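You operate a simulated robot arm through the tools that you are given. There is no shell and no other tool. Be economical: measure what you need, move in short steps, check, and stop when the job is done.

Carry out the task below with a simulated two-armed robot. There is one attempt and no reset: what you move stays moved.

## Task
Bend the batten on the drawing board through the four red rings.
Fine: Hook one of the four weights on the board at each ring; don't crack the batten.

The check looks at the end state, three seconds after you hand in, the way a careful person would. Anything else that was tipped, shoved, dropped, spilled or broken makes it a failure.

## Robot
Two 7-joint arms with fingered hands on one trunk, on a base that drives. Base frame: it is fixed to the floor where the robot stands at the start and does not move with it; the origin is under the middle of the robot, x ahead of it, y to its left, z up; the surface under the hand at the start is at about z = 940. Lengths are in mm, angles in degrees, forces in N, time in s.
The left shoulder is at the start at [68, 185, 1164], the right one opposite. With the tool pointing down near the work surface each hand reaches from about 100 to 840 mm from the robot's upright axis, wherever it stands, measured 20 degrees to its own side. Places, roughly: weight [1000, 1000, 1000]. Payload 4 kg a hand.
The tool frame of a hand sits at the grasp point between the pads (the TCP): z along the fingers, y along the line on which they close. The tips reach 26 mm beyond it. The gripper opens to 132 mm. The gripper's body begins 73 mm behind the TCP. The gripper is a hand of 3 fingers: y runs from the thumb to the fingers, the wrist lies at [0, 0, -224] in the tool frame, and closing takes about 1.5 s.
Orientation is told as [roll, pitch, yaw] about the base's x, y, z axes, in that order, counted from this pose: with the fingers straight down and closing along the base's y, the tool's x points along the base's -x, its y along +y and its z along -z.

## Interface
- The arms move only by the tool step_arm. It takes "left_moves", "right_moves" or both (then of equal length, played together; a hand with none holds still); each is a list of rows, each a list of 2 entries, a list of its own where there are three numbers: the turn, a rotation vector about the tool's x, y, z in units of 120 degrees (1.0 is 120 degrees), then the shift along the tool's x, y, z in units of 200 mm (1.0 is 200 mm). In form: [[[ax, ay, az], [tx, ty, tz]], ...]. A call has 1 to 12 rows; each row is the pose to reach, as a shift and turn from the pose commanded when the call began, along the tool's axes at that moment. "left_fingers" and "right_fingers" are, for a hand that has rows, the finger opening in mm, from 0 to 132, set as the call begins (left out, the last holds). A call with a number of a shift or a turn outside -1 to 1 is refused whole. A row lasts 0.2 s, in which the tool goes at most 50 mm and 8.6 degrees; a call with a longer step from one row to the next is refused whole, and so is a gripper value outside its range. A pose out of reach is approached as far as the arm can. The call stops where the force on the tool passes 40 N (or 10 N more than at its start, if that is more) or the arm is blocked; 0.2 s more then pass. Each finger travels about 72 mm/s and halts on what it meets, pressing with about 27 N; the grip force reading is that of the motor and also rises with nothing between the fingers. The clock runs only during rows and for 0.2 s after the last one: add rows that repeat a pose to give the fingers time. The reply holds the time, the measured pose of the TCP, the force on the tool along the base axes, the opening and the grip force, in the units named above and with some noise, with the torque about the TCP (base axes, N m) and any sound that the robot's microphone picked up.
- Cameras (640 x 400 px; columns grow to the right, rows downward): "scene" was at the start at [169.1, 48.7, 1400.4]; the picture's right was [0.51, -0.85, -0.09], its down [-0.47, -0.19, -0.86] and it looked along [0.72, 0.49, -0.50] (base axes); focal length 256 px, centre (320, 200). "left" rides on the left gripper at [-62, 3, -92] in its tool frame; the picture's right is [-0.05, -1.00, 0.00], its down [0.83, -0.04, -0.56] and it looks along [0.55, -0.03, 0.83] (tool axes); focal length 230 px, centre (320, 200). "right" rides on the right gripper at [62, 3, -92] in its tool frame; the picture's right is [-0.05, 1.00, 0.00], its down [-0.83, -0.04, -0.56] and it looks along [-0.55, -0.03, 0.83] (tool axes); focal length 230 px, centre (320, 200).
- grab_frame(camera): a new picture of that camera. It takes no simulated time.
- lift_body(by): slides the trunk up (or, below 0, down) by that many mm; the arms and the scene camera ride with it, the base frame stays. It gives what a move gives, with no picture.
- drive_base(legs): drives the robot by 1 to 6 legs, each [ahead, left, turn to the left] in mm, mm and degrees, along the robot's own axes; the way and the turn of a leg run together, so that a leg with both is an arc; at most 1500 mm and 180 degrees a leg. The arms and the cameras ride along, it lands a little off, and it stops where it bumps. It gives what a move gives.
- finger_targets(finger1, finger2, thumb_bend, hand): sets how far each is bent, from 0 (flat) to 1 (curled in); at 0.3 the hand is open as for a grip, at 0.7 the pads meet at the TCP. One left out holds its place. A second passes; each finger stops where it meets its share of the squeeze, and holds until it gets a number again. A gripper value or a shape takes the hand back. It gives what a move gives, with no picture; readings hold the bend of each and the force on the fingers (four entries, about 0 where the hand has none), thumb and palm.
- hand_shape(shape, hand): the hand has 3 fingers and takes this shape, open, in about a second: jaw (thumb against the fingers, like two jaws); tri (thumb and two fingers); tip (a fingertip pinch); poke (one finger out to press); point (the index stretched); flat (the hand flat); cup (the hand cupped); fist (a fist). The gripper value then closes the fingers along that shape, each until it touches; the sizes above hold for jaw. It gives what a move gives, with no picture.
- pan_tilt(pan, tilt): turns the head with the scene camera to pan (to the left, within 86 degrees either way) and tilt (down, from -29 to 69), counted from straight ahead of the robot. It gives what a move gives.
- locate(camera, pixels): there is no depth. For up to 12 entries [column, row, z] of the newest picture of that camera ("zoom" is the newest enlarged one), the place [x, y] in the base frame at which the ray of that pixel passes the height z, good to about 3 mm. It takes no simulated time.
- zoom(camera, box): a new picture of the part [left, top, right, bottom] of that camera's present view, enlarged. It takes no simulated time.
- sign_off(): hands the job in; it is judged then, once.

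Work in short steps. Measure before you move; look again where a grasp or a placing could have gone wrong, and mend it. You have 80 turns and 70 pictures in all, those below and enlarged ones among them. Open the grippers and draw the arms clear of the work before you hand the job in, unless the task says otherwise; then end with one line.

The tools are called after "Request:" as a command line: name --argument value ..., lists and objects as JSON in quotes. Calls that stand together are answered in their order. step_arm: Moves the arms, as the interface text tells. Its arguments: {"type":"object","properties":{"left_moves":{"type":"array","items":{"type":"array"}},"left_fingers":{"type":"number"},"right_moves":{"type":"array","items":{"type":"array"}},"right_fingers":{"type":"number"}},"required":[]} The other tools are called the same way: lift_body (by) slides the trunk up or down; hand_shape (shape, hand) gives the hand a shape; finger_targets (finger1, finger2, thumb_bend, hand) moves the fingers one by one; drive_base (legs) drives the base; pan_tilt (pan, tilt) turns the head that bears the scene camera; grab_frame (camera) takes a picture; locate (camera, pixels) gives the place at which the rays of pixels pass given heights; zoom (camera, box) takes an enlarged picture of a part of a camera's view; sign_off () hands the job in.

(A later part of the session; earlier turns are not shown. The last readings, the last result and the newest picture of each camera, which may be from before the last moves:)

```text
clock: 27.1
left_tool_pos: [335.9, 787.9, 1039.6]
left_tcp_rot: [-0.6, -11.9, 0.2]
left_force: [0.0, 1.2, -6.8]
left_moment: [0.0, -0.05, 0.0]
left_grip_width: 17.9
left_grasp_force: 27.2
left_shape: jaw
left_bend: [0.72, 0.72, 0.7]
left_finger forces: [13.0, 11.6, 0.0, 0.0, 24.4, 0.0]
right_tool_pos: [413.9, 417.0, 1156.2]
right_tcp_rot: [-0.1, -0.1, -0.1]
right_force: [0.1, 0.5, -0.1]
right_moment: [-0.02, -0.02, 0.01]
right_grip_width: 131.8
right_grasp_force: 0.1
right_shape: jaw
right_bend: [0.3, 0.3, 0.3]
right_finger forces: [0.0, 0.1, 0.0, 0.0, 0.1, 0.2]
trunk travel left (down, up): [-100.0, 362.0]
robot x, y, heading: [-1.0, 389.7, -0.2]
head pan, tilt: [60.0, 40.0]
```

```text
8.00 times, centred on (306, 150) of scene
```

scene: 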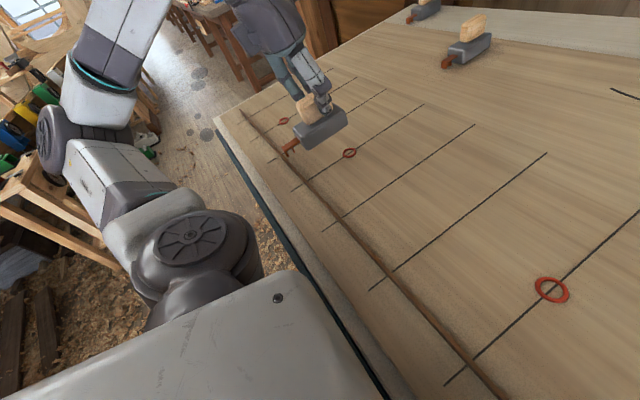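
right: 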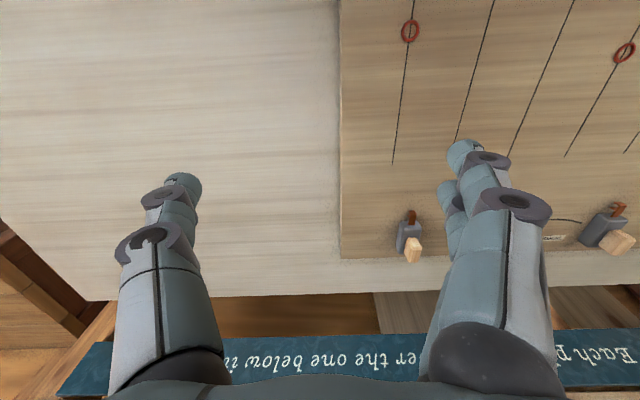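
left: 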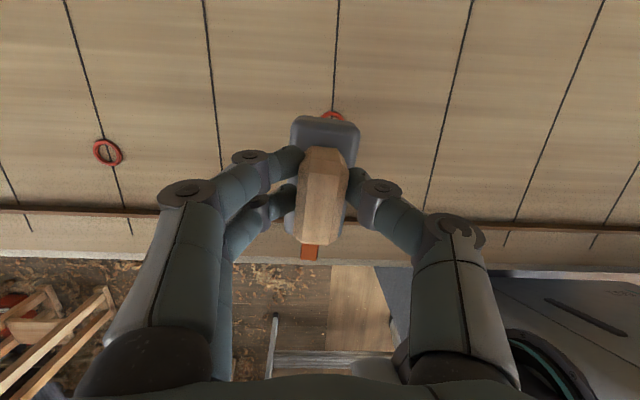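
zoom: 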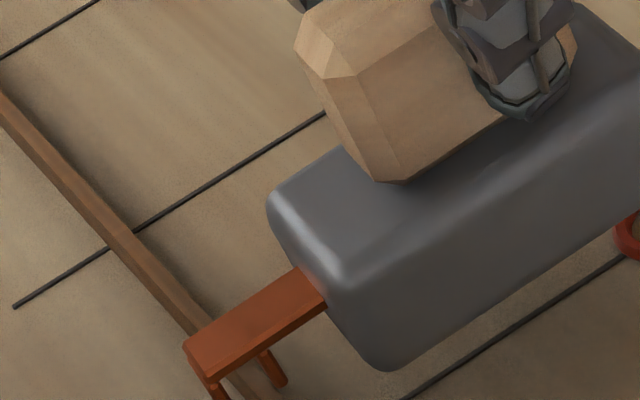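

The view is nearly right, so I'll zoom lower on the prong tips.

Request:
zoom --camera "scene" --box '[274, 155, 338, 195]'

Request:
locate --camera "zoom" --pixels '[[195, 160, 972], [265, 110, 972]]'

```text
10.00 times, centred on (306, 175) of scene
```

zoom: 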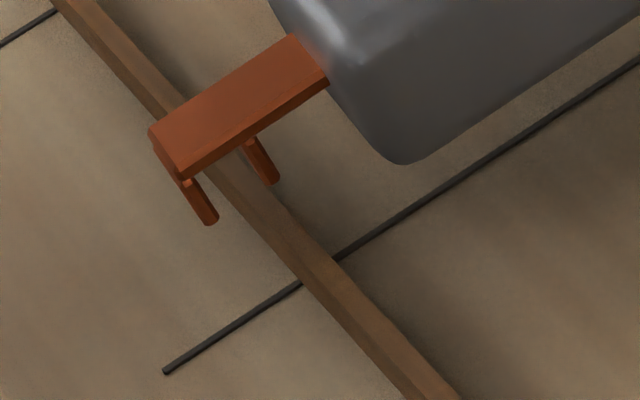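

```text
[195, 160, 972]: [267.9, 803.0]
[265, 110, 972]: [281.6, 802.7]
```

I'll locate the prong bottoms and the batten at the station line.

Request:
locate --camera "zoom" --pixels '[[210, 220, 972], [270, 182, 972], [210, 220, 962], [270, 182, 962], [302, 283, 951], [337, 258, 951], [337, 258, 963], [318, 270, 963], [370, 363, 963], [408, 340, 963], [125, 80, 963], [160, 58, 963]]'

```text
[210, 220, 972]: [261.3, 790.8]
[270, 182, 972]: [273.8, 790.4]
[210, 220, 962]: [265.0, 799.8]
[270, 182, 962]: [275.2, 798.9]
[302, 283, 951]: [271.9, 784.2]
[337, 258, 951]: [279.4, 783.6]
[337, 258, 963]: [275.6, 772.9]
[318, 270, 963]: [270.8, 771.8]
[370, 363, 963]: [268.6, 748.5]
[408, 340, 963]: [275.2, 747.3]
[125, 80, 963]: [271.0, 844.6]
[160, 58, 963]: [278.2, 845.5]
```

The batten is centred at about x≈273.5 and the slot at about 267. I'll shift +6 in x and down 6, then check.

Request:
step_arm --left_moves '[[[0, 0, 0], [-0.023, 0, 0.0355]], [[0, 0, 0], [-0.023, 0, 0.0355]]]'

Request:
zoom --camera "scene" --box '[274, 155, 338, 195]'

```text
clock: 27.7
left_tool_pos: [342.5, 787.7, 1032.8]
left_tcp_rot: [-0.6, -11.9, 0.1]
left_force: [-0.7, 0.2, -6.9]
left_moment: [0.0, -0.03, 0.01]
left_grip_width: 17.9
left_grasp_force: 27.5
left_shape: jaw
left_bend: [0.72, 0.72, 0.7]
left_finger forces: [12.9, 11.6, 0.1, 0.0, 24.4, 0.0]
right_tool_pos: [414.2, 417.6, 1157.4]
right_tcp_rot: [0.0, 0.0, 0.0]
right_force: [-0.3, -0.5, 0.8]
right_moment: [-0.01, 0.0, 0.03]
right_grip_width: 132.2
right_grasp_force: 0.1
right_shape: jaw
right_bend: [0.3, 0.3, 0.3]
right_finger forces: [0.0, 0.1, 0.0, 0.0, 0.0, 0.0]
trunk travel left (down, up): [-100.0, 362.0]
robot x, y, heading: [0.7, 390.7, -0.2]
head pan, tilt: [60.0, 40.0]
```

```text
10.00 times, centred on (306, 175) of scene
```

zoom: 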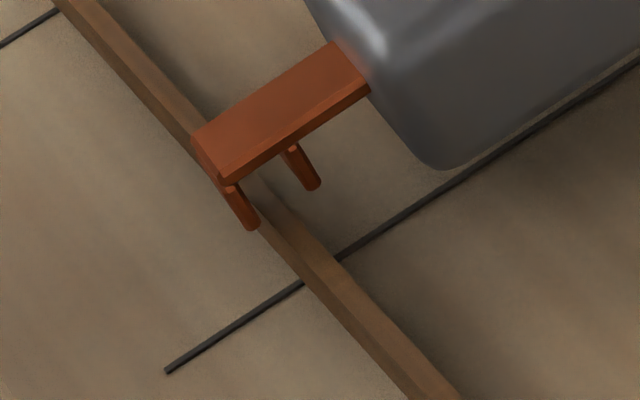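

The prongs now straddle the batten line. I'll lower 16 mm with 1 mm extra in x, watching the force.

Request:
step_arm --left_moves '[[[0, 0, 0], [0.003, 0, 0.03]], [[0, 0, 0], [0.007, 0, 0.055]], [[0, 0, 0], [0.012, 0, 0.08]]]'

Request:
zoom --camera "scene" --box '[274, 155, 338, 195]'

```text
clock: 28.5
left_tool_pos: [343.0, 786.1, 1018.4]
left_tcp_rot: [-0.4, -12.0, 0.1]
left_force: [1.5, -0.3, -4.6]
left_moment: [0.03, 0.04, -0.05]
left_grip_width: 18.1
left_grasp_force: 27.5
left_shape: jaw
left_bend: [0.72, 0.72, 0.7]
left_finger forces: [12.4, 12.6, 0.1, 0.0, 25.0, 0.0]
right_tool_pos: [414.4, 416.6, 1157.4]
right_tcp_rot: [-0.1, 0.0, -0.1]
right_force: [0.1, 0.0, 0.0]
right_moment: [-0.01, -0.03, 0.0]
right_grip_width: 132.0
right_grasp_force: 0.0
right_shape: jaw
right_bend: [0.3, 0.3, 0.3]
right_finger forces: [0.0, 0.1, 0.1, 0.1, 0.0, 0.0]
trunk travel left (down, up): [-100.0, 362.0]
robot x, y, heading: [-0.9, 391.3, -0.2]
head pan, tilt: [60.0, 40.0]
```

```text
10.00 times, centred on (306, 175) of scene
```

zoom: 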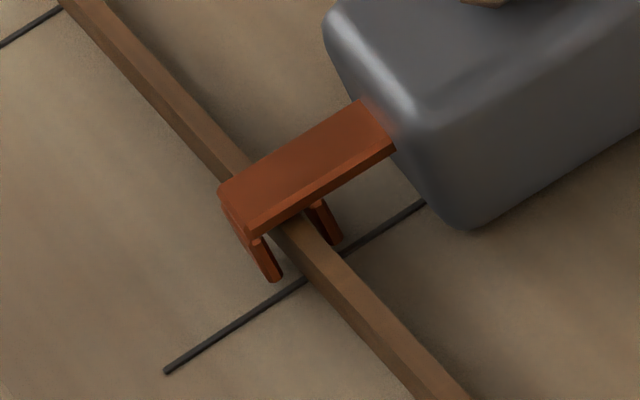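

The fork straddles the batten and weight 2 rests on the board. I'll drag it +92 mm in x to ring 2, slowly.

Request:
step_arm --left_moves '[[[0, 0, 0], [-0.05, 0, 0.011]], [[0, 0, 0], [-0.1, 0, 0.021]], [[0, 0, 0], [-0.15, -0.003, 0.032]], [[0, 0, 0], [-0.2, -0.005, 0.043]], [[0, 0, 0], [-0.25, -0.007, 0.053]], [[0, 0, 0], [-0.3, -0.009, 0.064]], [[0, 0, 0], [-0.35, -0.011, 0.074]], [[0, 0, 0], [-0.4, -0.013, 0.085]], [[0, 0, 0], [-0.44, -0.015, 0.094]], [[0, 0, 0], [-0.44, -0.015, 0.094]]]'

Request:
grab_frame --camera "scene"

Request:
zoom --camera "scene" --box '[300, 130, 380, 180]'

```text
clock: 30.7
left_tool_pos: [432.2, 784.2, 1015.6]
left_tcp_rot: [-0.6, -12.0, 0.1]
left_force: [1.2, -0.6, -4.4]
left_moment: [0.02, 0.06, 0.02]
left_grip_width: 18.1
left_grasp_force: 26.7
left_shape: jaw
left_bend: [0.72, 0.72, 0.7]
left_finger forces: [12.5, 12.8, 0.0, 0.0, 25.6, 0.0]
right_tool_pos: [413.6, 416.2, 1156.6]
right_tcp_rot: [0.0, 0.0, -0.1]
right_force: [-0.4, 0.3, -0.2]
right_moment: [0.01, 0.02, -0.02]
right_grip_width: 132.0
right_grasp_force: 0.1
right_shape: jaw
right_bend: [0.3, 0.3, 0.3]
right_finger forces: [0.0, 0.0, 0.0, 0.0, 0.0, 0.0]
trunk travel left (down, up): [-100.0, 362.0]
robot x, y, heading: [2.3, 394.5, -0.2]
head pan, tilt: [60.0, 40.0]
```

```text
40 pictures are left
```

scene: 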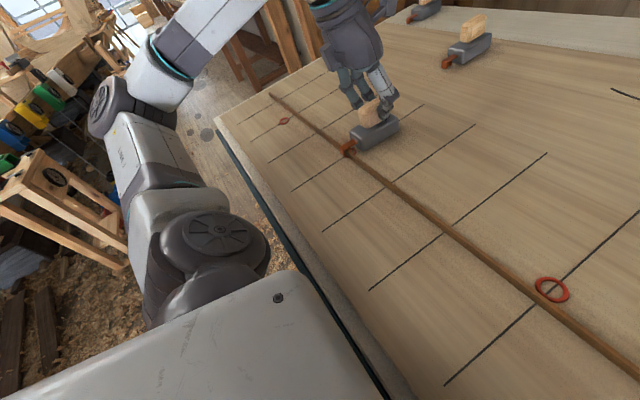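

```text
8.00 times, centred on (340, 155) of scene
```

zoom: 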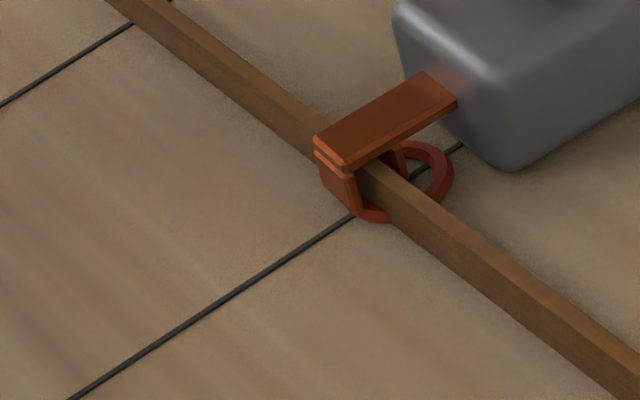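

The batten now passes just short of ring 2's centre, about 5 mm in x and 2 mm in y. I'll nudge it, then open the hand.

Request:
step_arm --left_moves '[[[0, 0, 0], [-0.0255, -0.01, 0.0054]], [[0, 0, 0], [-0.0255, -0.01, 0.0054]], [[0, 0, 0], [-0.0255, -0.01, 0.0054]]]'

Request:
step_arm --left_fingers 132 --left_moves '[[[0, 0, 0], [0, 0, 0]], [[0, 0, 0], [0, 0, 0]], [[0, 0, 0], [0, 0, 0]], [[0, 0, 0], [0, 0, 0]], [[0, 0, 0], [0, 0, 0]], [[0, 0, 0], [0, 0, 0]], [[0, 0, 0], [0, 0, 0]], [[0, 0, 0], [-0.052, 0, -0.245]], [[0, 0, 0], [-0.104, 0, -0.489]], [[0, 0, 0], [-0.146, 0, -0.685]]]'

Request:
zoom --camera "scene" --box '[300, 130, 380, 180]'

```text
clock: 31.5
left_tool_pos: [436.1, 780.8, 1016.1]
left_tcp_rot: [-0.5, -11.9, 0.1]
left_force: [-1.0, 0.3, -3.5]
left_moment: [0.1, 0.05, -0.02]
left_grip_width: 17.9
left_grasp_force: 27.2
left_shape: jaw
left_bend: [0.72, 0.72, 0.7]
left_finger forces: [12.5, 13.2, 0.0, 0.0, 25.3, 0.0]
right_tool_pos: [413.1, 417.1, 1157.7]
right_tcp_rot: [0.0, 0.0, 0.0]
right_force: [0.1, 0.2, -0.6]
right_moment: [0.01, 0.03, 0.01]
right_grip_width: 131.8
right_grasp_force: 0.1
right_shape: jaw
right_bend: [0.3, 0.3, 0.3]
right_finger forces: [0.0, 0.1, 0.0, 0.0, 0.1, 0.1]
trunk travel left (down, up): [-100.0, 362.0]
robot x, y, heading: [0.3, 391.8, -0.0]
head pan, tilt: [60.0, 40.0]
```

```text
clock: 33.7
left_tool_pos: [436.9, 780.8, 1156.5]
left_tcp_rot: [-0.5, -11.8, 0.0]
left_force: [0.8, -0.9, -0.3]
left_moment: [0.0, 0.0, -0.02]
left_grip_width: 132.1
left_grasp_force: 0.1
left_shape: jaw
left_bend: [0.3, 0.3, 0.3]
left_finger forces: [0.1, 0.0, 0.1, 0.0, 0.0, 0.1]
right_tool_pos: [413.9, 416.0, 1158.6]
right_tcp_rot: [-0.1, 0.0, -0.1]
right_force: [0.2, -0.4, 1.1]
right_moment: [0.04, 0.0, -0.01]
right_grip_width: 131.8
right_grasp_force: 0.0
right_shape: jaw
right_bend: [0.3, 0.3, 0.3]
right_finger forces: [0.0, 0.0, 0.1, 0.1, 0.0, 0.1]
trunk travel left (down, up): [-100.0, 362.0]
robot x, y, heading: [0.1, 394.2, 0.1]
head pan, tilt: [60.0, 40.0]
```

```text
8.00 times, centred on (340, 155) of scene
```

zoom: 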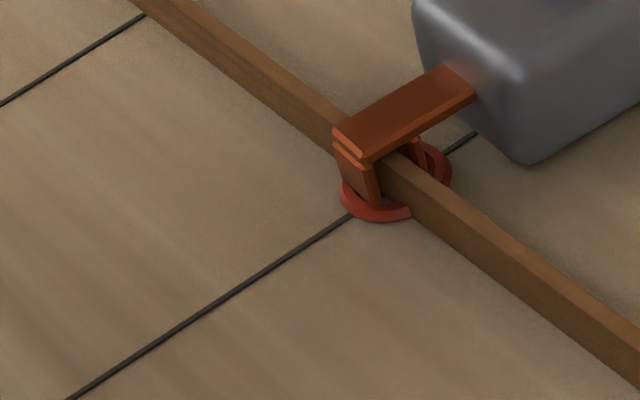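

Weight 2 is set with the batten through ring 2. I'll drive 210 mm right for weight 3 and look.

Request:
drive_base --legs '[[0, -210, 0]]'

Request:
step_arm --left_moves '[[[0, 0, 0], [-0.2, -0.1, 0.05]], [[0, 0, 0], [-0.4, -0.2, 0.1]], [[0, 0, 0], [-0.6, -0.3, 0.15]], [[0, 0, 0], [-0.8, -0.4, 0.2]], [[0, 0, 0], [-1.0, -0.5, 0.25]], [[0, 0, 0], [-1.0, -0.7, 0.25]], [[0, 0, 0], [-1.0, -0.77, 0.25]]]'

Request:
grab_frame --camera "left"

```text
clock: 35.4
left_tool_pos: [437.6, 572.3, 1156.5]
left_tcp_rot: [-0.6, -11.9, 0.0]
left_force: [0.4, 0.3, -0.3]
left_moment: [0.01, -0.02, 0.02]
left_grip_width: 131.8
left_grasp_force: 0.1
left_shape: jaw
left_bend: [0.3, 0.3, 0.3]
left_finger forces: [0.0, 0.0, 0.1, 0.1, 0.0, 0.0]
right_tool_pos: [413.1, 206.3, 1157.7]
right_tcp_rot: [0.0, 0.0, -0.3]
right_force: [0.3, -1.3, 0.5]
right_moment: [0.0, 0.0, 0.01]
right_grip_width: 131.9
right_grasp_force: 0.2
right_shape: jaw
right_bend: [0.3, 0.3, 0.3]
right_finger forces: [0.0, 0.0, 0.0, 0.0, 0.0, 0.1]
trunk travel left (down, up): [-100.0, 362.0]
robot x, y, heading: [-1.5, 187.7, -0.0]
head pan, tilt: [60.0, 40.0]
```

```text
clock: 37.0
left_tool_pos: [642.5, 417.4, 1149.6]
left_tcp_rot: [-0.6, -12.0, 0.0]
left_force: [0.2, -0.5, 0.5]
left_moment: [0.0, 0.02, -0.04]
left_grip_width: 131.8
left_grasp_force: 0.1
left_shape: jaw
left_bend: [0.3, 0.3, 0.3]
left_finger forces: [0.0, 0.0, 0.1, 0.0, 0.1, 0.0]
right_tool_pos: [413.3, 206.8, 1156.0]
right_tcp_rot: [0.0, 0.0, -0.1]
right_force: [-0.4, -0.2, -0.4]
right_moment: [-0.01, 0.0, 0.02]
right_grip_width: 131.9
right_grasp_force: 0.0
right_shape: jaw
right_bend: [0.3, 0.3, 0.3]
right_finger forces: [0.1, 0.0, 0.0, 0.1, 0.0, 0.0]
trunk travel left (down, up): [-100.0, 362.0]
robot x, y, heading: [3.9, 183.2, -0.3]
head pan, tilt: [60.0, 40.0]
```

```text
37 pictures are left
```

left: 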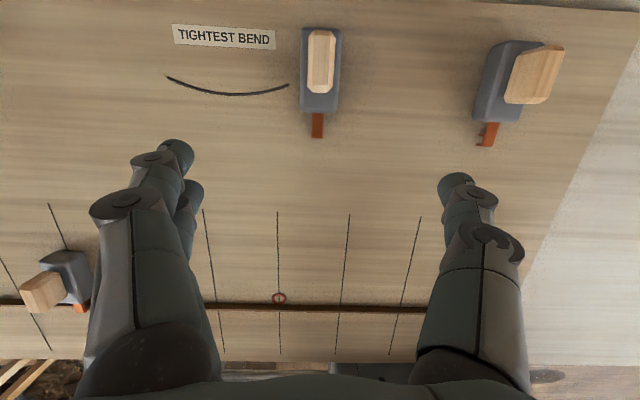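

Weight 3 is nearly square, with its handle at (320,62). I'll locate it and ring 3.

Request:
locate --camera "left" --pixels '[[321, 32, 1015], [320, 62, 1015], [319, 90, 1015], [317, 136, 965], [279, 297, 951], [279, 306, 960], [400, 309, 960], [490, 146, 965], [535, 75, 1015]]'

```text
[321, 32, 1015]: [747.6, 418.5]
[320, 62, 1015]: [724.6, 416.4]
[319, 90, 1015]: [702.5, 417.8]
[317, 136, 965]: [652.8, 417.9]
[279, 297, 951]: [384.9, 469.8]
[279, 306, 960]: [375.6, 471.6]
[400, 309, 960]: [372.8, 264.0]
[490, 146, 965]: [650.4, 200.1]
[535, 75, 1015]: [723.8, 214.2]
```

I'll move over the handle and descend to z≈1016 at (728, 417), then close.

Request:
step_arm --left_moves '[[[0, 0, 0], [-0.109, 0, 0.168]], [[0, 0, 0], [-0.218, 0, 0.336]], [[0, 0, 0], [-0.327, 0, 0.504]], [[0, 0, 0], [-0.302, 0, 0.62]], [[0, 0, 0], [-0.277, 0, 0.739]], [[0, 0, 0], [-0.277, 0, 0.739]]]'

Request:
grab_frame --camera "left"

```text
clock: 38.4
left_tool_pos: [727.8, 417.5, 1015.5]
left_tcp_rot: [-0.6, -12.0, -0.1]
left_force: [0.2, 0.1, -0.3]
left_moment: [-0.07, -0.01, -0.02]
left_grip_width: 131.9
left_grasp_force: 0.0
left_shape: jaw
left_bend: [0.3, 0.3, 0.3]
left_finger forces: [0.1, 0.0, 0.0, 0.0, 0.0, 0.0]
right_tool_pos: [413.4, 207.7, 1157.3]
right_tcp_rot: [0.0, 0.0, -0.2]
right_force: [-0.1, -0.8, 1.0]
right_moment: [0.01, 0.01, 0.05]
right_grip_width: 132.0
right_grasp_force: 0.0
right_shape: jaw
right_bend: [0.3, 0.3, 0.3]
right_finger forces: [0.1, 0.0, 0.1, 0.0, 0.1, 0.0]
trunk travel left (down, up): [-100.0, 362.0]
robot x, y, heading: [-5.9, 183.2, -0.3]
head pan, tilt: [60.0, 40.0]
```

```text
36 pictures are left
```

left: 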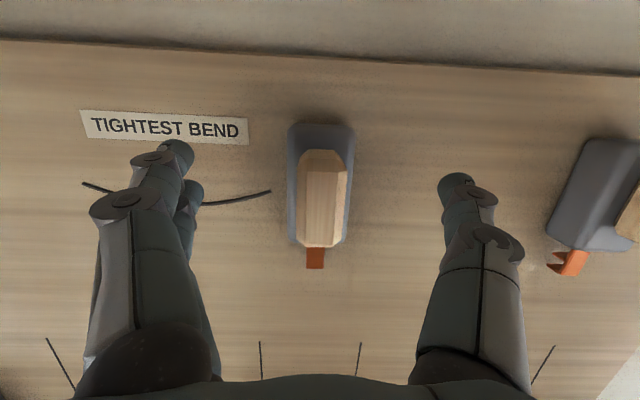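

The alignment matches the last grasp. I'll close, then lift and carry back.

Request:
step_arm --left_fingers 0 --left_moves '[[[0, 0, 0], [0, 0, 0]], [[0, 0, 0], [0, 0, 0]], [[0, 0, 0], [0, 0, 0]], [[0, 0, 0], [0, 0, 0]], [[0, 0, 0], [0, 0, 0]], [[0, 0, 0], [0, 0, 0]], [[0, 0, 0], [0, 0, 0]], [[0, 0, 0], [0, 0, 0]]]'

Request:
step_arm --left_moves '[[[0, 0, 0], [-0.031, 0, -0.147]], [[0, 0, 0], [-0.062, 0, -0.293]], [[0, 0, 0], [0.134, 0.04, -0.335]], [[0, 0, 0], [0.329, 0.08, -0.376]], [[0, 0, 0], [0.525, 0.12, -0.418]], [[0, 0, 0], [0.72, 0.16, -0.459]], [[0, 0, 0], [0.916, 0.2, -0.501]], [[0, 0, 0], [0.916, 0.265, -0.501]]]'

Request:
step_arm --left_moves '[[[0, 0, 0], [0.2, 0, -0.042]], [[0, 0, 0], [0.4, 0, -0.085]], [[0, 0, 0], [0.4, 0, -0.085]]]'

Request:
pan_tilt --pan 45 --tilt 42

Request:
grab_frame --camera "scene"

```text
clock: 40.2
left_tool_pos: [728.3, 418.1, 1016.1]
left_tcp_rot: [-0.5, -11.9, 0.0]
left_force: [-1.0, -0.1, 0.4]
left_moment: [0.01, -0.03, 0.01]
left_grip_width: 19.0
left_grasp_force: 27.8
left_shape: jaw
left_bend: [0.72, 0.72, 0.7]
left_finger forces: [12.0, 12.1, 0.0, 0.0, 24.0, 0.0]
right_tool_pos: [413.6, 206.6, 1156.9]
right_tcp_rot: [0.0, 0.0, -0.2]
right_force: [0.0, 0.0, 0.0]
right_moment: [0.02, 0.0, 0.01]
right_grip_width: 132.0
right_grasp_force: 0.1
right_shape: jaw
right_bend: [0.3, 0.3, 0.3]
right_finger forces: [0.0, 0.0, 0.1, 0.0, 0.1, 0.0]
trunk travel left (down, up): [-100.0, 362.0]
robot x, y, heading: [-2.4, 187.0, -0.2]
head pan, tilt: [60.0, 40.0]
```

```text
clock: 42.0
left_tool_pos: [531.8, 469.5, 1074.7]
left_tcp_rot: [-0.6, -11.8, 0.0]
left_force: [0.0, 0.1, -7.8]
left_moment: [-0.03, -0.03, -0.01]
left_grip_width: 18.4
left_grasp_force: 27.4
left_shape: jaw
left_bend: [0.72, 0.72, 0.7]
left_finger forces: [12.3, 11.5, 0.0, 0.0, 23.7, 0.0]
right_tool_pos: [414.6, 208.7, 1156.0]
right_tcp_rot: [0.0, 0.1, -0.2]
right_force: [0.6, 0.9, -1.3]
right_moment: [0.01, 0.0, 0.0]
right_grip_width: 131.8
right_grasp_force: 0.1
right_shape: jaw
right_bend: [0.3, 0.3, 0.3]
right_finger forces: [0.0, 0.1, 0.0, 0.0, 0.0, 0.0]
trunk travel left (down, up): [-100.0, 362.0]
robot x, y, heading: [-3.3, 184.4, -0.2]
head pan, tilt: [60.0, 40.0]
```

```text
clock: 42.8
left_tool_pos: [449.4, 469.3, 1074.9]
left_tcp_rot: [-0.4, -11.8, -0.1]
left_force: [0.1, -0.1, -7.4]
left_moment: [0.01, -0.04, -0.01]
left_grip_width: 18.3
left_grasp_force: 26.9
left_shape: jaw
left_bend: [0.72, 0.72, 0.7]
left_finger forces: [12.3, 11.3, 0.0, 0.1, 23.5, 0.0]
right_tool_pos: [414.5, 207.8, 1155.5]
right_tcp_rot: [0.0, 0.1, -0.2]
right_force: [0.4, -0.2, 0.2]
right_moment: [0.0, 0.0, -0.01]
right_grip_width: 132.3
right_grasp_force: 0.1
right_shape: jaw
right_bend: [0.3, 0.3, 0.3]
right_finger forces: [0.0, 0.1, 0.0, 0.0, 0.0, 0.0]
trunk travel left (down, up): [-100.0, 362.0]
robot x, y, heading: [1.0, 186.0, -0.2]
head pan, tilt: [60.0, 40.0]
```

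```text
clock: 43.5
left_tool_pos: [447.7, 469.3, 1076.9]
left_tcp_rot: [-0.6, -11.9, 0.0]
left_force: [-0.2, -0.4, -6.9]
left_moment: [0.01, -0.04, -0.02]
left_grip_width: 18.6
left_grasp_force: 26.8
left_shape: jaw
left_bend: [0.72, 0.72, 0.7]
left_finger forces: [12.4, 11.3, 0.0, 0.1, 23.6, 0.0]
right_tool_pos: [413.9, 207.4, 1157.8]
right_tcp_rot: [0.0, 0.0, -0.3]
right_force: [0.1, 0.2, -0.9]
right_moment: [0.04, -0.02, -0.01]
right_grip_width: 131.8
right_grasp_force: 0.0
right_shape: jaw
right_bend: [0.3, 0.3, 0.3]
right_finger forces: [0.1, 0.1, 0.0, 0.0, 0.1, 0.0]
trunk travel left (down, up): [-100.0, 362.0]
robot x, y, heading: [1.8, 184.1, -0.3]
head pan, tilt: [45.0, 42.0]
```

```text
35 pictures are left
```

scene: 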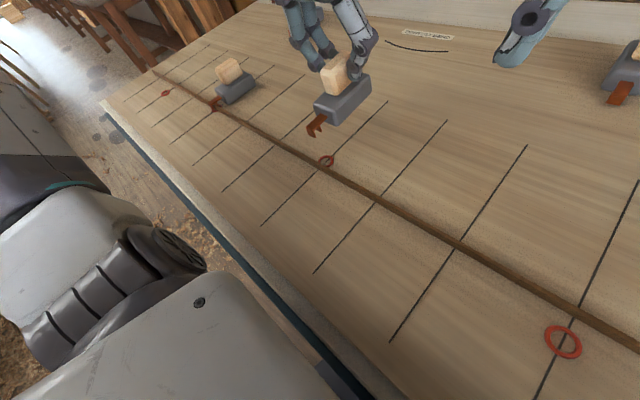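

The batten is now a straight line just short of ring 3. I'll zoom on the fork and ring 3.

Request:
zoom --camera "scene" --box '[284, 112, 364, 162]'

Request:
zoom --camera "scene" --box '[294, 140, 374, 190]'

Request:
locate --camera "zoom" --pixels '[[260, 168, 951], [205, 150, 951], [250, 130, 963], [340, 253, 951], [375, 225, 963]]'

```text
8.00 times, centred on (324, 137) of scene
```

zoom: 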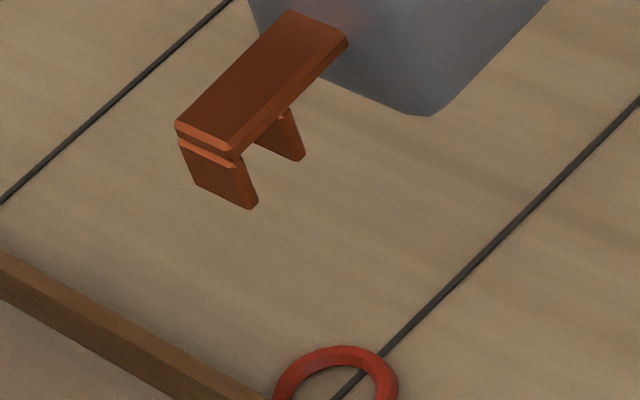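

```text
8.00 times, centred on (334, 165) of scene
```

zoom: 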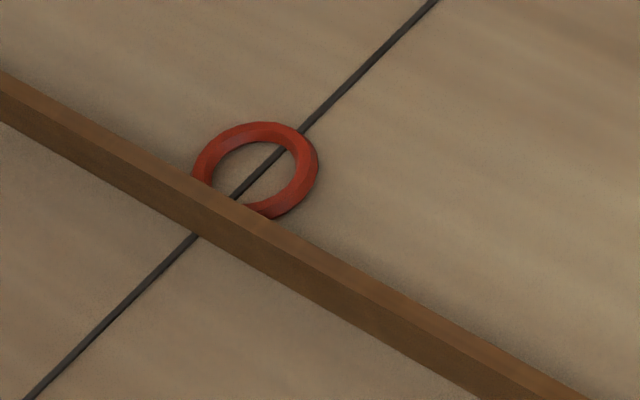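

```text
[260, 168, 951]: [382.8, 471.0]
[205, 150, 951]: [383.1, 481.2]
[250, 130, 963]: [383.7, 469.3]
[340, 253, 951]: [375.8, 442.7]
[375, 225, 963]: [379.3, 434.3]
```

I'll locate the batten at the line and the prong bottoms.

Request:
locate --camera "zoom" --pixels '[[198, 233, 951], [235, 200, 963], [218, 215, 963]]'

Request:
locate --camera "scene" --pixels '[[315.5, 138, 1009], [321.75, 131.75, 1009], [315.5, 138, 1014], [321.75, 131.75, 1014]]'

```text
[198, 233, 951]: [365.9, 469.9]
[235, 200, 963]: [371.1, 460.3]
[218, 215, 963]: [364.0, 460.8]
```

```text
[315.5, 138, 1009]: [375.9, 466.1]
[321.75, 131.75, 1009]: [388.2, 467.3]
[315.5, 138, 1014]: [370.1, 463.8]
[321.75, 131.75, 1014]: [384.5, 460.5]
```

The batten is centred at x≈368.5 and the slot at about 381. I'll move (-12,+2) and descend 40 mm, then check.

Request:
step_arm --left_moves '[[[0, 0, 0], [0.05, 0.005, 0.09]], [[0, 0, 0], [0.1, 0.01, 0.183]], [[0, 0, 0], [0.1, 0.01, 0.183]]]'

Request:
zoom --camera "scene" --box '[284, 132, 364, 182]'

```text
clock: 44.3
left_tool_pos: [436.0, 471.3, 1036.1]
left_tcp_rot: [-0.5, -11.8, -0.1]
left_force: [-0.7, 0.2, -7.2]
left_moment: [0.0, -0.03, 0.01]
left_grip_width: 18.5
left_grasp_force: 26.9
left_shape: jaw
left_bend: [0.72, 0.72, 0.7]
left_finger forces: [12.3, 11.3, 0.0, 0.0, 23.7, 0.0]
right_tool_pos: [413.3, 207.1, 1157.4]
right_tcp_rot: [0.0, 0.0, -0.2]
right_force: [0.2, 0.0, 0.2]
right_moment: [0.04, -0.01, -0.02]
right_grip_width: 132.1
right_grasp_force: 0.1
right_shape: jaw
right_bend: [0.3, 0.3, 0.3]
right_finger forces: [0.0, 0.0, 0.0, 0.0, 0.0, 0.1]
trunk travel left (down, up): [-100.0, 362.0]
robot x, y, heading: [-0.4, 189.9, -0.4]
head pan, tilt: [45.0, 42.0]
```

```text
8.00 times, centred on (324, 157) of scene
```

zoom: 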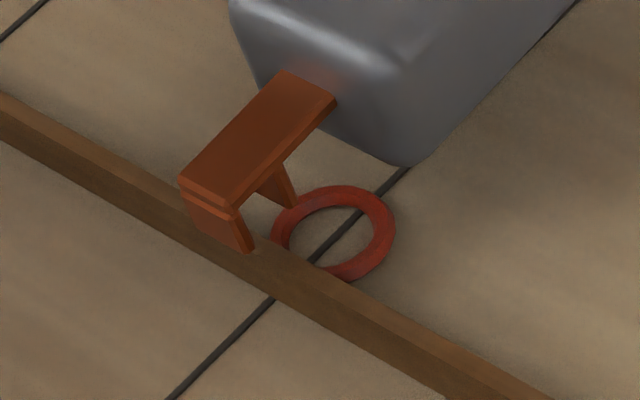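

By projection the prongs will straddle the batten with margin, so I'll lower 19 mm.

Request:
step_arm --left_moves '[[[0, 0, 0], [0.007, 0, 0.031]], [[0, 0, 0], [0.0135, 0, 0.062]], [[0, 0, 0], [0.0198, 0, 0.093]]]'

Request:
zoom --camera "scene" --box '[284, 132, 364, 182]'

```text
clock: 45.1
left_tool_pos: [435.9, 472.2, 1017.6]
left_tcp_rot: [-0.6, -11.9, 0.0]
left_force: [0.5, 0.9, -6.6]
left_moment: [0.04, 0.01, 0.0]
left_grip_width: 18.3
left_grasp_force: 27.1
left_shape: jaw
left_bend: [0.72, 0.72, 0.7]
left_finger forces: [12.1, 11.7, 0.0, 0.0, 23.7, 0.1]
right_tool_pos: [414.3, 207.4, 1156.2]
right_tcp_rot: [0.0, 0.1, -0.1]
right_force: [1.1, 1.0, -0.1]
right_moment: [0.0, 0.01, -0.03]
right_grip_width: 131.7
right_grasp_force: 0.2
right_shape: jaw
right_bend: [0.3, 0.3, 0.3]
right_finger forces: [0.0, 0.0, 0.0, 0.0, 0.0, 0.0]
trunk travel left (down, up): [-100.0, 362.0]
robot x, y, heading: [0.0, 177.8, -0.3]
head pan, tilt: [45.0, 42.0]
```

```text
8.00 times, centred on (324, 157) of scene
```

zoom: 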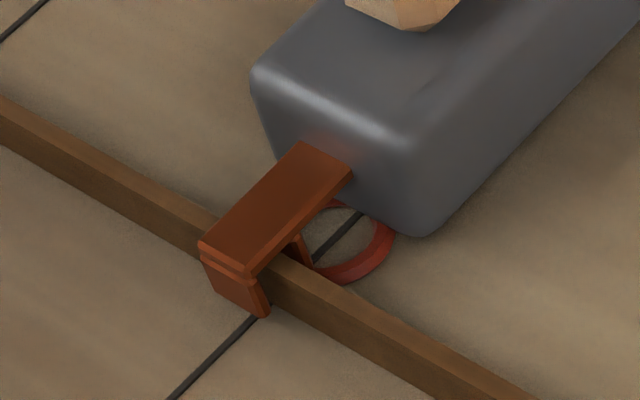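

It's hooked. I'll drag +17 mm in x and -3 mm in y to bring the batten to ring 3's centre.

Request:
step_arm --left_moves '[[[0, 0, 0], [-0.03, -0.005, 0.008]], [[0, 0, 0], [-0.055, -0.01, 0.015]], [[0, 0, 0], [-0.082, -0.015, 0.0225]], [[0, 0, 0], [-0.082, -0.015, 0.0225]]]'

Request:
zoom --camera "scene" --box '[284, 132, 364, 182]'

```text
clock: 46.1
left_tool_pos: [452.2, 468.9, 1016.6]
left_tcp_rot: [-0.6, -11.9, -0.2]
left_force: [-0.9, -0.2, -5.7]
left_moment: [0.04, 0.06, 0.04]
left_grip_width: 18.3
left_grasp_force: 26.6
left_shape: jaw
left_bend: [0.72, 0.72, 0.7]
left_finger forces: [11.9, 12.1, 0.0, 0.1, 24.0, 0.1]
right_tool_pos: [413.0, 208.2, 1156.9]
right_tcp_rot: [0.0, 0.0, -0.2]
right_force: [0.0, -1.3, -0.4]
right_moment: [-0.02, -0.01, -0.01]
right_grip_width: 131.7
right_grasp_force: 0.1
right_shape: jaw
right_bend: [0.3, 0.3, 0.3]
right_finger forces: [0.0, 0.0, 0.1, 0.0, 0.0, 0.1]
trunk travel left (down, up): [-100.0, 362.0]
robot x, y, heading: [-2.8, 183.9, -0.3]
head pan, tilt: [45.0, 42.0]
```

```text
8.00 times, centred on (324, 157) of scene
```

zoom: 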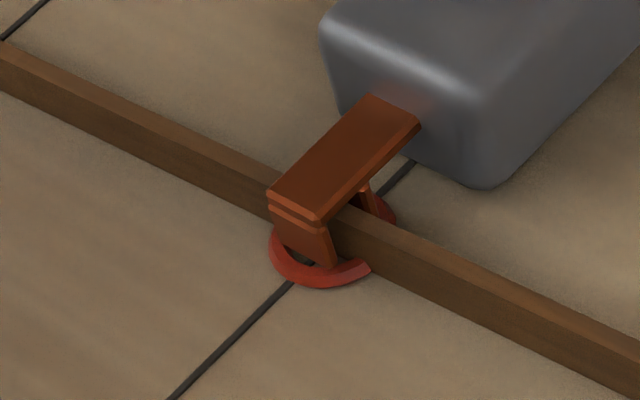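

The batten crosses ring 3 through its middle. I'll open the hand and rise 130 mm.

Request:
step_arm --left_fingers 132 --left_moves '[[[0, 0, 0], [0, 0, 0]], [[0, 0, 0], [0, 0, 0]], [[0, 0, 0], [0, 0, 0]], [[0, 0, 0], [0, 0, 0]], [[0, 0, 0], [0, 0, 0]], [[0, 0, 0], [0, 0, 0]], [[0, 0, 0], [0, 0, 0]], [[0, 0, 0], [-0.052, 0, -0.245]], [[0, 0, 0], [-0.104, 0, -0.489]], [[0, 0, 0], [-0.146, 0, -0.685]]]'

Request:
pan_tilt --pan 25 --tilt 45

Request:
grab_frame --camera "scene"

```text
clock: 48.3
left_tool_pos: [449.9, 467.6, 1157.2]
left_tcp_rot: [-0.6, -12.0, -0.2]
left_force: [-0.9, -0.2, -0.1]
left_moment: [0.01, 0.01, -0.01]
left_grip_width: 131.7
left_grasp_force: 0.0
left_shape: jaw
left_bend: [0.3, 0.3, 0.3]
left_finger forces: [0.1, 0.1, 0.0, 0.0, 0.0, 0.0]
right_tool_pos: [412.7, 206.7, 1157.6]
right_tcp_rot: [0.0, 0.0, -0.2]
right_force: [-0.1, -0.6, -0.9]
right_moment: [0.01, -0.01, 0.0]
right_grip_width: 132.0
right_grasp_force: 0.0
right_shape: jaw
right_bend: [0.3, 0.3, 0.3]
right_finger forces: [0.0, 0.0, 0.0, 0.0, 0.0, 0.0]
trunk travel left (down, up): [-100.0, 362.0]
robot x, y, heading: [-3.9, 185.9, -0.2]
head pan, tilt: [45.0, 42.0]
```

```text
clock: 49.2
left_tool_pos: [450.7, 468.5, 1158.1]
left_tcp_rot: [-0.6, -11.9, 0.1]
left_force: [0.0, 0.0, -0.7]
left_moment: [-0.03, 0.0, -0.02]
left_grip_width: 131.8
left_grasp_force: 0.0
left_shape: jaw
left_bend: [0.3, 0.3, 0.3]
left_finger forces: [0.0, 0.1, 0.0, 0.1, 0.0, 0.1]
right_tool_pos: [413.3, 206.3, 1156.6]
right_tcp_rot: [0.1, 0.1, -0.3]
right_force: [0.8, 0.6, 0.1]
right_moment: [0.03, 0.03, 0.04]
right_grip_width: 131.5
right_grasp_force: 0.1
right_shape: jaw
right_bend: [0.3, 0.3, 0.3]
right_finger forces: [0.0, 0.0, 0.1, 0.0, 0.1, 0.1]
trunk travel left (down, up): [-100.0, 362.0]
robot x, y, heading: [0.7, 183.6, -0.3]
head pan, tilt: [25.0, 45.0]
```

```text
29 pictures are left
```

scene: 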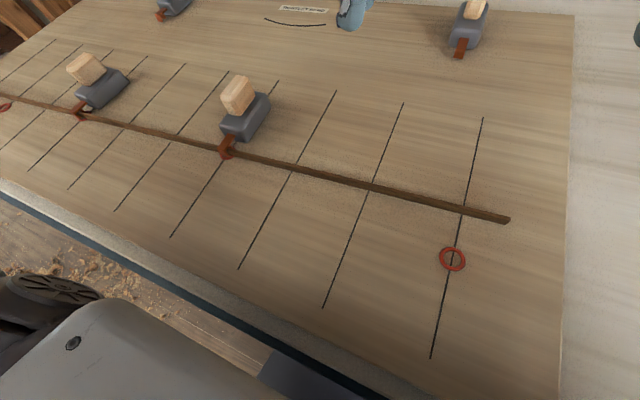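

Two middle weights hold. I'll drive 210 mm right for weight 4 and position the left hand near it.

Request:
drive_base --legs '[[0, -210, 0]]'

Request:
step_arm --left_moves '[[[0, 0, 0], [-0.2, -0.05, 0.04]], [[0, 0, 0], [-0.4, -0.1, 0.08]], [[0, 0, 0], [-0.6, -0.15, 0.13]], [[0, 0, 0], [-0.8, -0.2, 0.17]], [[0, 0, 0], [-1.0, -0.22, 0.21]], [[0, 0, 0], [-1.0, -0.22, 0.21]]]'

Request:
grab_frame --camera "left"

```text
clock: 50.8
left_tool_pos: [450.9, 256.4, 1156.5]
left_tcp_rot: [-0.5, -11.9, 0.0]
left_force: [0.5, -0.4, -0.1]
left_moment: [0.02, 0.01, 0.02]
left_grip_width: 131.9
left_grasp_force: 0.1
left_shape: jaw
left_bend: [0.3, 0.3, 0.3]
left_finger forces: [0.1, 0.0, 0.0, 0.0, 0.0, 0.1]
right_tool_pos: [412.6, -5.8, 1157.0]
right_tcp_rot: [-0.1, 0.1, -0.3]
right_force: [0.1, -1.0, -0.5]
right_moment: [0.05, -0.03, 0.01]
right_grip_width: 131.8
right_grasp_force: 0.2
right_shape: jaw
right_bend: [0.3, 0.3, 0.3]
right_finger forces: [0.0, 0.0, 0.0, 0.1, 0.1, 0.1]
trunk travel left (down, up): [-100.0, 362.0]
robot x, y, heading: [0.9, -30.7, 0.0]
head pan, tilt: [25.0, 45.0]
```

```text
clock: 52.2
left_tool_pos: [653.9, 212.9, 1159.7]
left_tcp_rot: [-0.5, -12.0, 0.0]
left_force: [0.4, -0.5, -0.2]
left_moment: [0.04, 0.0, -0.02]
left_grip_width: 132.2
left_grasp_force: 0.0
left_shape: jaw
left_bend: [0.3, 0.3, 0.3]
left_finger forces: [0.0, 0.0, 0.0, 0.0, 0.0, 0.0]
right_tool_pos: [411.2, -5.4, 1158.2]
right_tcp_rot: [-0.1, -0.1, -0.2]
right_force: [-0.7, -0.8, 0.7]
right_moment: [-0.03, -0.03, 0.02]
right_grip_width: 132.0
right_grasp_force: 0.1
right_shape: jaw
right_bend: [0.3, 0.3, 0.3]
right_finger forces: [0.1, 0.0, 0.1, 0.0, 0.1, 0.0]
trunk travel left (down, up): [-100.0, 362.0]
robot x, y, heading: [-3.4, -31.1, -0.3]
head pan, tilt: [25.0, 45.0]
```

```text
28 pictures are left
```

left: 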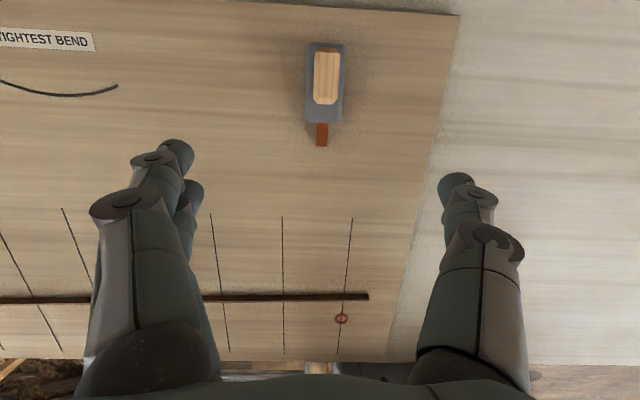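

Weight 4 is nearly square, with its handle at (327,78). I'll locate it, ring 4 and the batten end.

Request:
locate --camera "left" --pixels '[[328, 52, 1015], [327, 78, 1015], [326, 104, 1015], [322, 145, 970], [342, 318, 951], [344, 297, 960], [368, 296, 960]]'

```text
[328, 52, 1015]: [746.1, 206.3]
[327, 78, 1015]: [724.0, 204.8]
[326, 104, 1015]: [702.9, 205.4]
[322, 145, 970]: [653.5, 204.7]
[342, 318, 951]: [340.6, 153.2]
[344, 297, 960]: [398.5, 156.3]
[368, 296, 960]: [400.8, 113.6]
```

I'll move over the handle and descend to (728, 205.5, 1016).

Request:
step_arm --left_moves '[[[0, 0, 0], [-0.088, -0.0125, 0.18]], [[0, 0, 0], [-0.175, -0.025, 0.361]], [[0, 0, 0], [-0.263, -0.0375, 0.5415]], [[0, 0, 0], [-0.238, -0.0375, 0.66]], [[0, 0, 0], [-0.2127, -0.0375, 0.7787]], [[0, 0, 0], [-0.2127, -0.0375, 0.7787]]]'

Request:
grab_frame --camera "left"

```text
clock: 53.6
left_tool_pos: [729.3, 202.0, 1015.5]
left_tcp_rot: [-0.6, -11.8, 0.0]
left_force: [-0.4, 1.0, 0.0]
left_moment: [-0.03, -0.02, 0.0]
left_grip_width: 131.7
left_grasp_force: 0.0
left_shape: jaw
left_bend: [0.3, 0.3, 0.3]
left_finger forces: [0.0, 0.1, 0.1, 0.1, 0.0, 0.0]
right_tool_pos: [413.2, -6.0, 1156.7]
right_tcp_rot: [-0.1, 0.0, -0.2]
right_force: [-0.2, -0.2, 1.2]
right_moment: [0.01, -0.01, 0.01]
right_grip_width: 131.8
right_grasp_force: 0.1
right_shape: jaw
right_bend: [0.3, 0.3, 0.3]
right_finger forces: [0.0, 0.0, 0.0, 0.1, 0.1, 0.0]
trunk travel left (down, up): [-100.0, 362.0]
robot x, y, heading: [1.9, -27.7, -0.1]
head pan, tilt: [25.0, 45.0]
```

```text
27 pictures are left
```

left: 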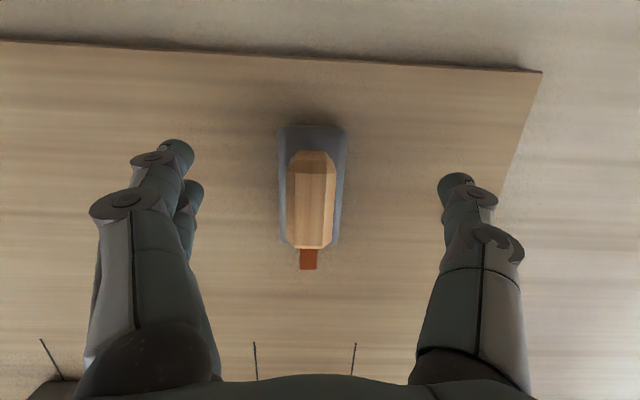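

The handle sits about 3 mm to +y. I'll shift, close, lift and carry toward the batten above ring 4's station.

Request:
step_arm --left_fingers 0 --left_moves '[[[0, 0, 0], [0, 0.015, 0]], [[0, 0, 0], [0, 0.015, 0]], [[0, 0, 0], [0, 0.015, 0]], [[0, 0, 0], [0, 0.015, 0]], [[0, 0, 0], [0, 0.015, 0]], [[0, 0, 0], [0, 0.015, 0]], [[0, 0, 0], [0, 0.015, 0]], [[0, 0, 0], [0, 0.015, 0]], [[0, 0, 0], [0, 0.015, 0]]]'

Request:
step_arm --left_moves '[[[0, 0, 0], [-0.031, 0, -0.147]], [[0, 0, 0], [-0.062, 0, -0.293]], [[0, 0, 0], [0.134, -0.05, -0.335]], [[0, 0, 0], [0.329, -0.1, -0.376]], [[0, 0, 0], [0.525, -0.15, -0.418]], [[0, 0, 0], [0.72, -0.2, -0.459]], [[0, 0, 0], [0.916, -0.25, -0.501]], [[0, 0, 0], [0.916, -0.25, -0.501]]]'

Request:
step_arm --left_moves '[[[0, 0, 0], [0.16, 0, -0.034]], [[0, 0, 0], [0.32, 0, -0.068]], [[0, 0, 0], [0.32, 0, -0.068]]]'

Request:
grab_frame --camera "scene"

```text
clock: 55.6
left_tool_pos: [729.2, 206.6, 1015.4]
left_tcp_rot: [-0.6, -11.8, -0.1]
left_force: [-0.2, 0.2, 0.2]
left_moment: [0.03, 0.02, 0.05]
left_grip_width: 18.9
left_grasp_force: 27.2
left_shape: jaw
left_bend: [0.73, 0.73, 0.7]
left_finger forces: [12.1, 12.0, 0.1, 0.0, 23.9, 0.1]
right_tool_pos: [412.5, -4.2, 1155.2]
right_tcp_rot: [0.0, 0.0, -0.2]
right_force: [-0.2, 0.1, -0.2]
right_moment: [0.04, 0.01, 0.0]
right_grip_width: 131.9
right_grasp_force: 0.2
right_shape: jaw
right_bend: [0.3, 0.3, 0.3]
right_finger forces: [0.0, 0.1, 0.1, 0.1, 0.1, 0.0]
trunk travel left (down, up): [-100.0, 362.0]
robot x, y, heading: [-3.5, -28.6, -0.0]
head pan, tilt: [25.0, 45.0]
```

```text
clock: 57.4
left_tool_pos: [532.1, 156.4, 1074.2]
left_tcp_rot: [-0.6, -11.8, 0.0]
left_force: [0.8, 0.9, -7.2]
left_moment: [0.0, -0.03, 0.02]
left_grip_width: 18.4
left_grasp_force: 27.2
left_shape: jaw
left_bend: [0.73, 0.72, 0.7]
left_finger forces: [12.1, 11.4, 0.0, 0.0, 23.4, 0.0]
right_tool_pos: [413.9, -4.7, 1157.0]
right_tcp_rot: [0.0, 0.1, -0.2]
right_force: [0.8, -1.2, 0.2]
right_moment: [-0.01, 0.01, 0.01]
right_grip_width: 131.8
right_grasp_force: 0.0
right_shape: jaw
right_bend: [0.3, 0.3, 0.3]
right_finger forces: [0.1, 0.0, 0.0, 0.1, 0.1, 0.0]
trunk travel left (down, up): [-100.0, 362.0]
robot x, y, heading: [0.3, -24.8, -0.5]
head pan, tilt: [25.0, 45.0]
```

```text
clock: 58.2
left_tool_pos: [464.3, 155.7, 1074.7]
left_tcp_rot: [-0.5, -11.8, 0.0]
left_force: [0.6, -0.1, -6.4]
left_moment: [-0.01, -0.06, 0.01]
left_grip_width: 18.3
left_grasp_force: 26.7
left_shape: jaw
left_bend: [0.73, 0.72, 0.7]
left_finger forces: [12.3, 11.3, 0.0, 0.0, 23.4, 0.1]
right_tool_pos: [415.0, -5.7, 1156.5]
right_tcp_rot: [0.0, 0.1, -0.1]
right_force: [-0.1, 0.2, 0.3]
right_moment: [-0.01, 0.01, 0.01]
right_grip_width: 131.7
right_grasp_force: 0.0
right_shape: jaw
right_bend: [0.3, 0.3, 0.3]
right_finger forces: [0.1, 0.0, 0.0, 0.1, 0.0, 0.0]
trunk travel left (down, up): [-100.0, 362.0]
robot x, y, heading: [0.9, -26.9, -0.2]
head pan, tilt: [25.0, 45.0]
```

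```text
26 pictures are left
```

scene: 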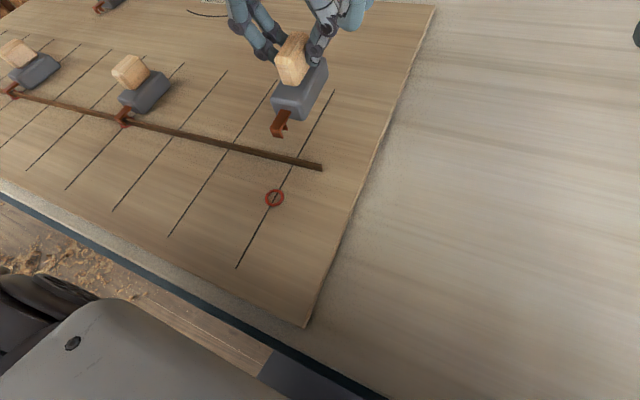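

I'll zoom on the fork and batten end for precise positions.

Request:
zoom --camera "scene" --box '[240, 115, 344, 180]'

Request:
locate --camera "scene" --pixels '[[274.5, 198, 951], [284, 160, 963], [320, 168, 963], [290.5, 163.5, 951]]'

```text
6.15 times, centred on (292, 148) of scene
```

zoom: 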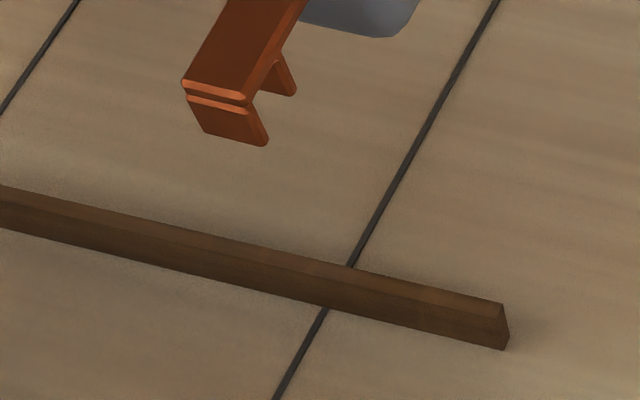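

```text
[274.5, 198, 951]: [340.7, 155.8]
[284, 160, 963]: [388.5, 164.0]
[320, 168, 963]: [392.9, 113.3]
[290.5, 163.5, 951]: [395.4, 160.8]
```

I'll locate the batten edges and the prong bottoms (266,144) and (294,95).

Request:
locate --camera "zoom" --pixels '[[328, 310, 951], [350, 265, 963], [503, 350, 951], [500, 304, 963], [235, 140, 1009], [262, 145, 1009], [293, 95, 1009], [205, 131, 1009], [262, 145, 1005]]'

```text
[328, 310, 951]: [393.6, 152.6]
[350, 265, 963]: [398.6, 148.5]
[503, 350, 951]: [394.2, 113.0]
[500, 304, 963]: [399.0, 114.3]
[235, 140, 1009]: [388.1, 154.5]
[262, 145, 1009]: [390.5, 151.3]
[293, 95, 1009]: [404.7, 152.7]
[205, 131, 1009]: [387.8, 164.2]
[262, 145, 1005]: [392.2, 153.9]
```

The slot is already aligned (slot about 396.5, batten 396). I'll shift y by -3 and descend to hook it.

Request:
step_arm --left_moves '[[[0, 0, 0], [0.021, -0.008, 0.098]], [[0, 0, 0], [0.04, -0.015, 0.186]], [[0, 0, 0], [0.045, -0.015, 0.21]], [[0, 0, 0], [0.05, -0.015, 0.235]], [[0, 0, 0], [0.055, -0.015, 0.258]], [[0, 0, 0], [0.0593, -0.015, 0.279]]]'

Request:
zoom --camera "scene" --box '[240, 130, 344, 195]'

```text
clock: 59.6
left_tool_pos: [463.0, 151.8, 1018.4]
left_tcp_rot: [-0.6, -12.0, 0.0]
left_force: [0.3, 0.4, -7.1]
left_moment: [0.02, -0.03, 0.02]
left_grip_width: 18.5
left_grasp_force: 27.1
left_shape: jaw
left_bend: [0.73, 0.72, 0.7]
left_finger forces: [12.2, 11.5, 0.0, 0.0, 23.4, 0.0]
right_tool_pos: [413.8, -5.7, 1156.8]
right_tcp_rot: [0.0, 0.0, -0.2]
right_force: [0.3, 0.4, -0.7]
right_moment: [-0.01, 0.03, -0.03]
right_grip_width: 131.9
right_grasp_force: 0.0
right_shape: jaw
right_bend: [0.3, 0.3, 0.3]
right_finger forces: [0.0, 0.1, 0.1, 0.0, 0.0, 0.1]
trunk travel left (down, up): [-100.0, 362.0]
robot x, y, heading: [1.7, -27.4, -0.2]
head pan, tilt: [25.0, 45.0]
```

```text
6.15 times, centred on (292, 162) of scene
```

zoom: 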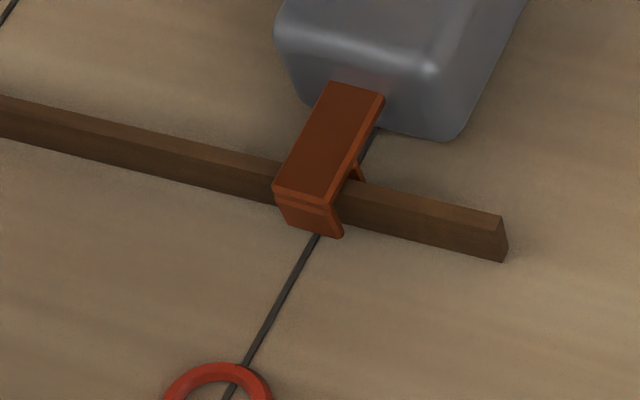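

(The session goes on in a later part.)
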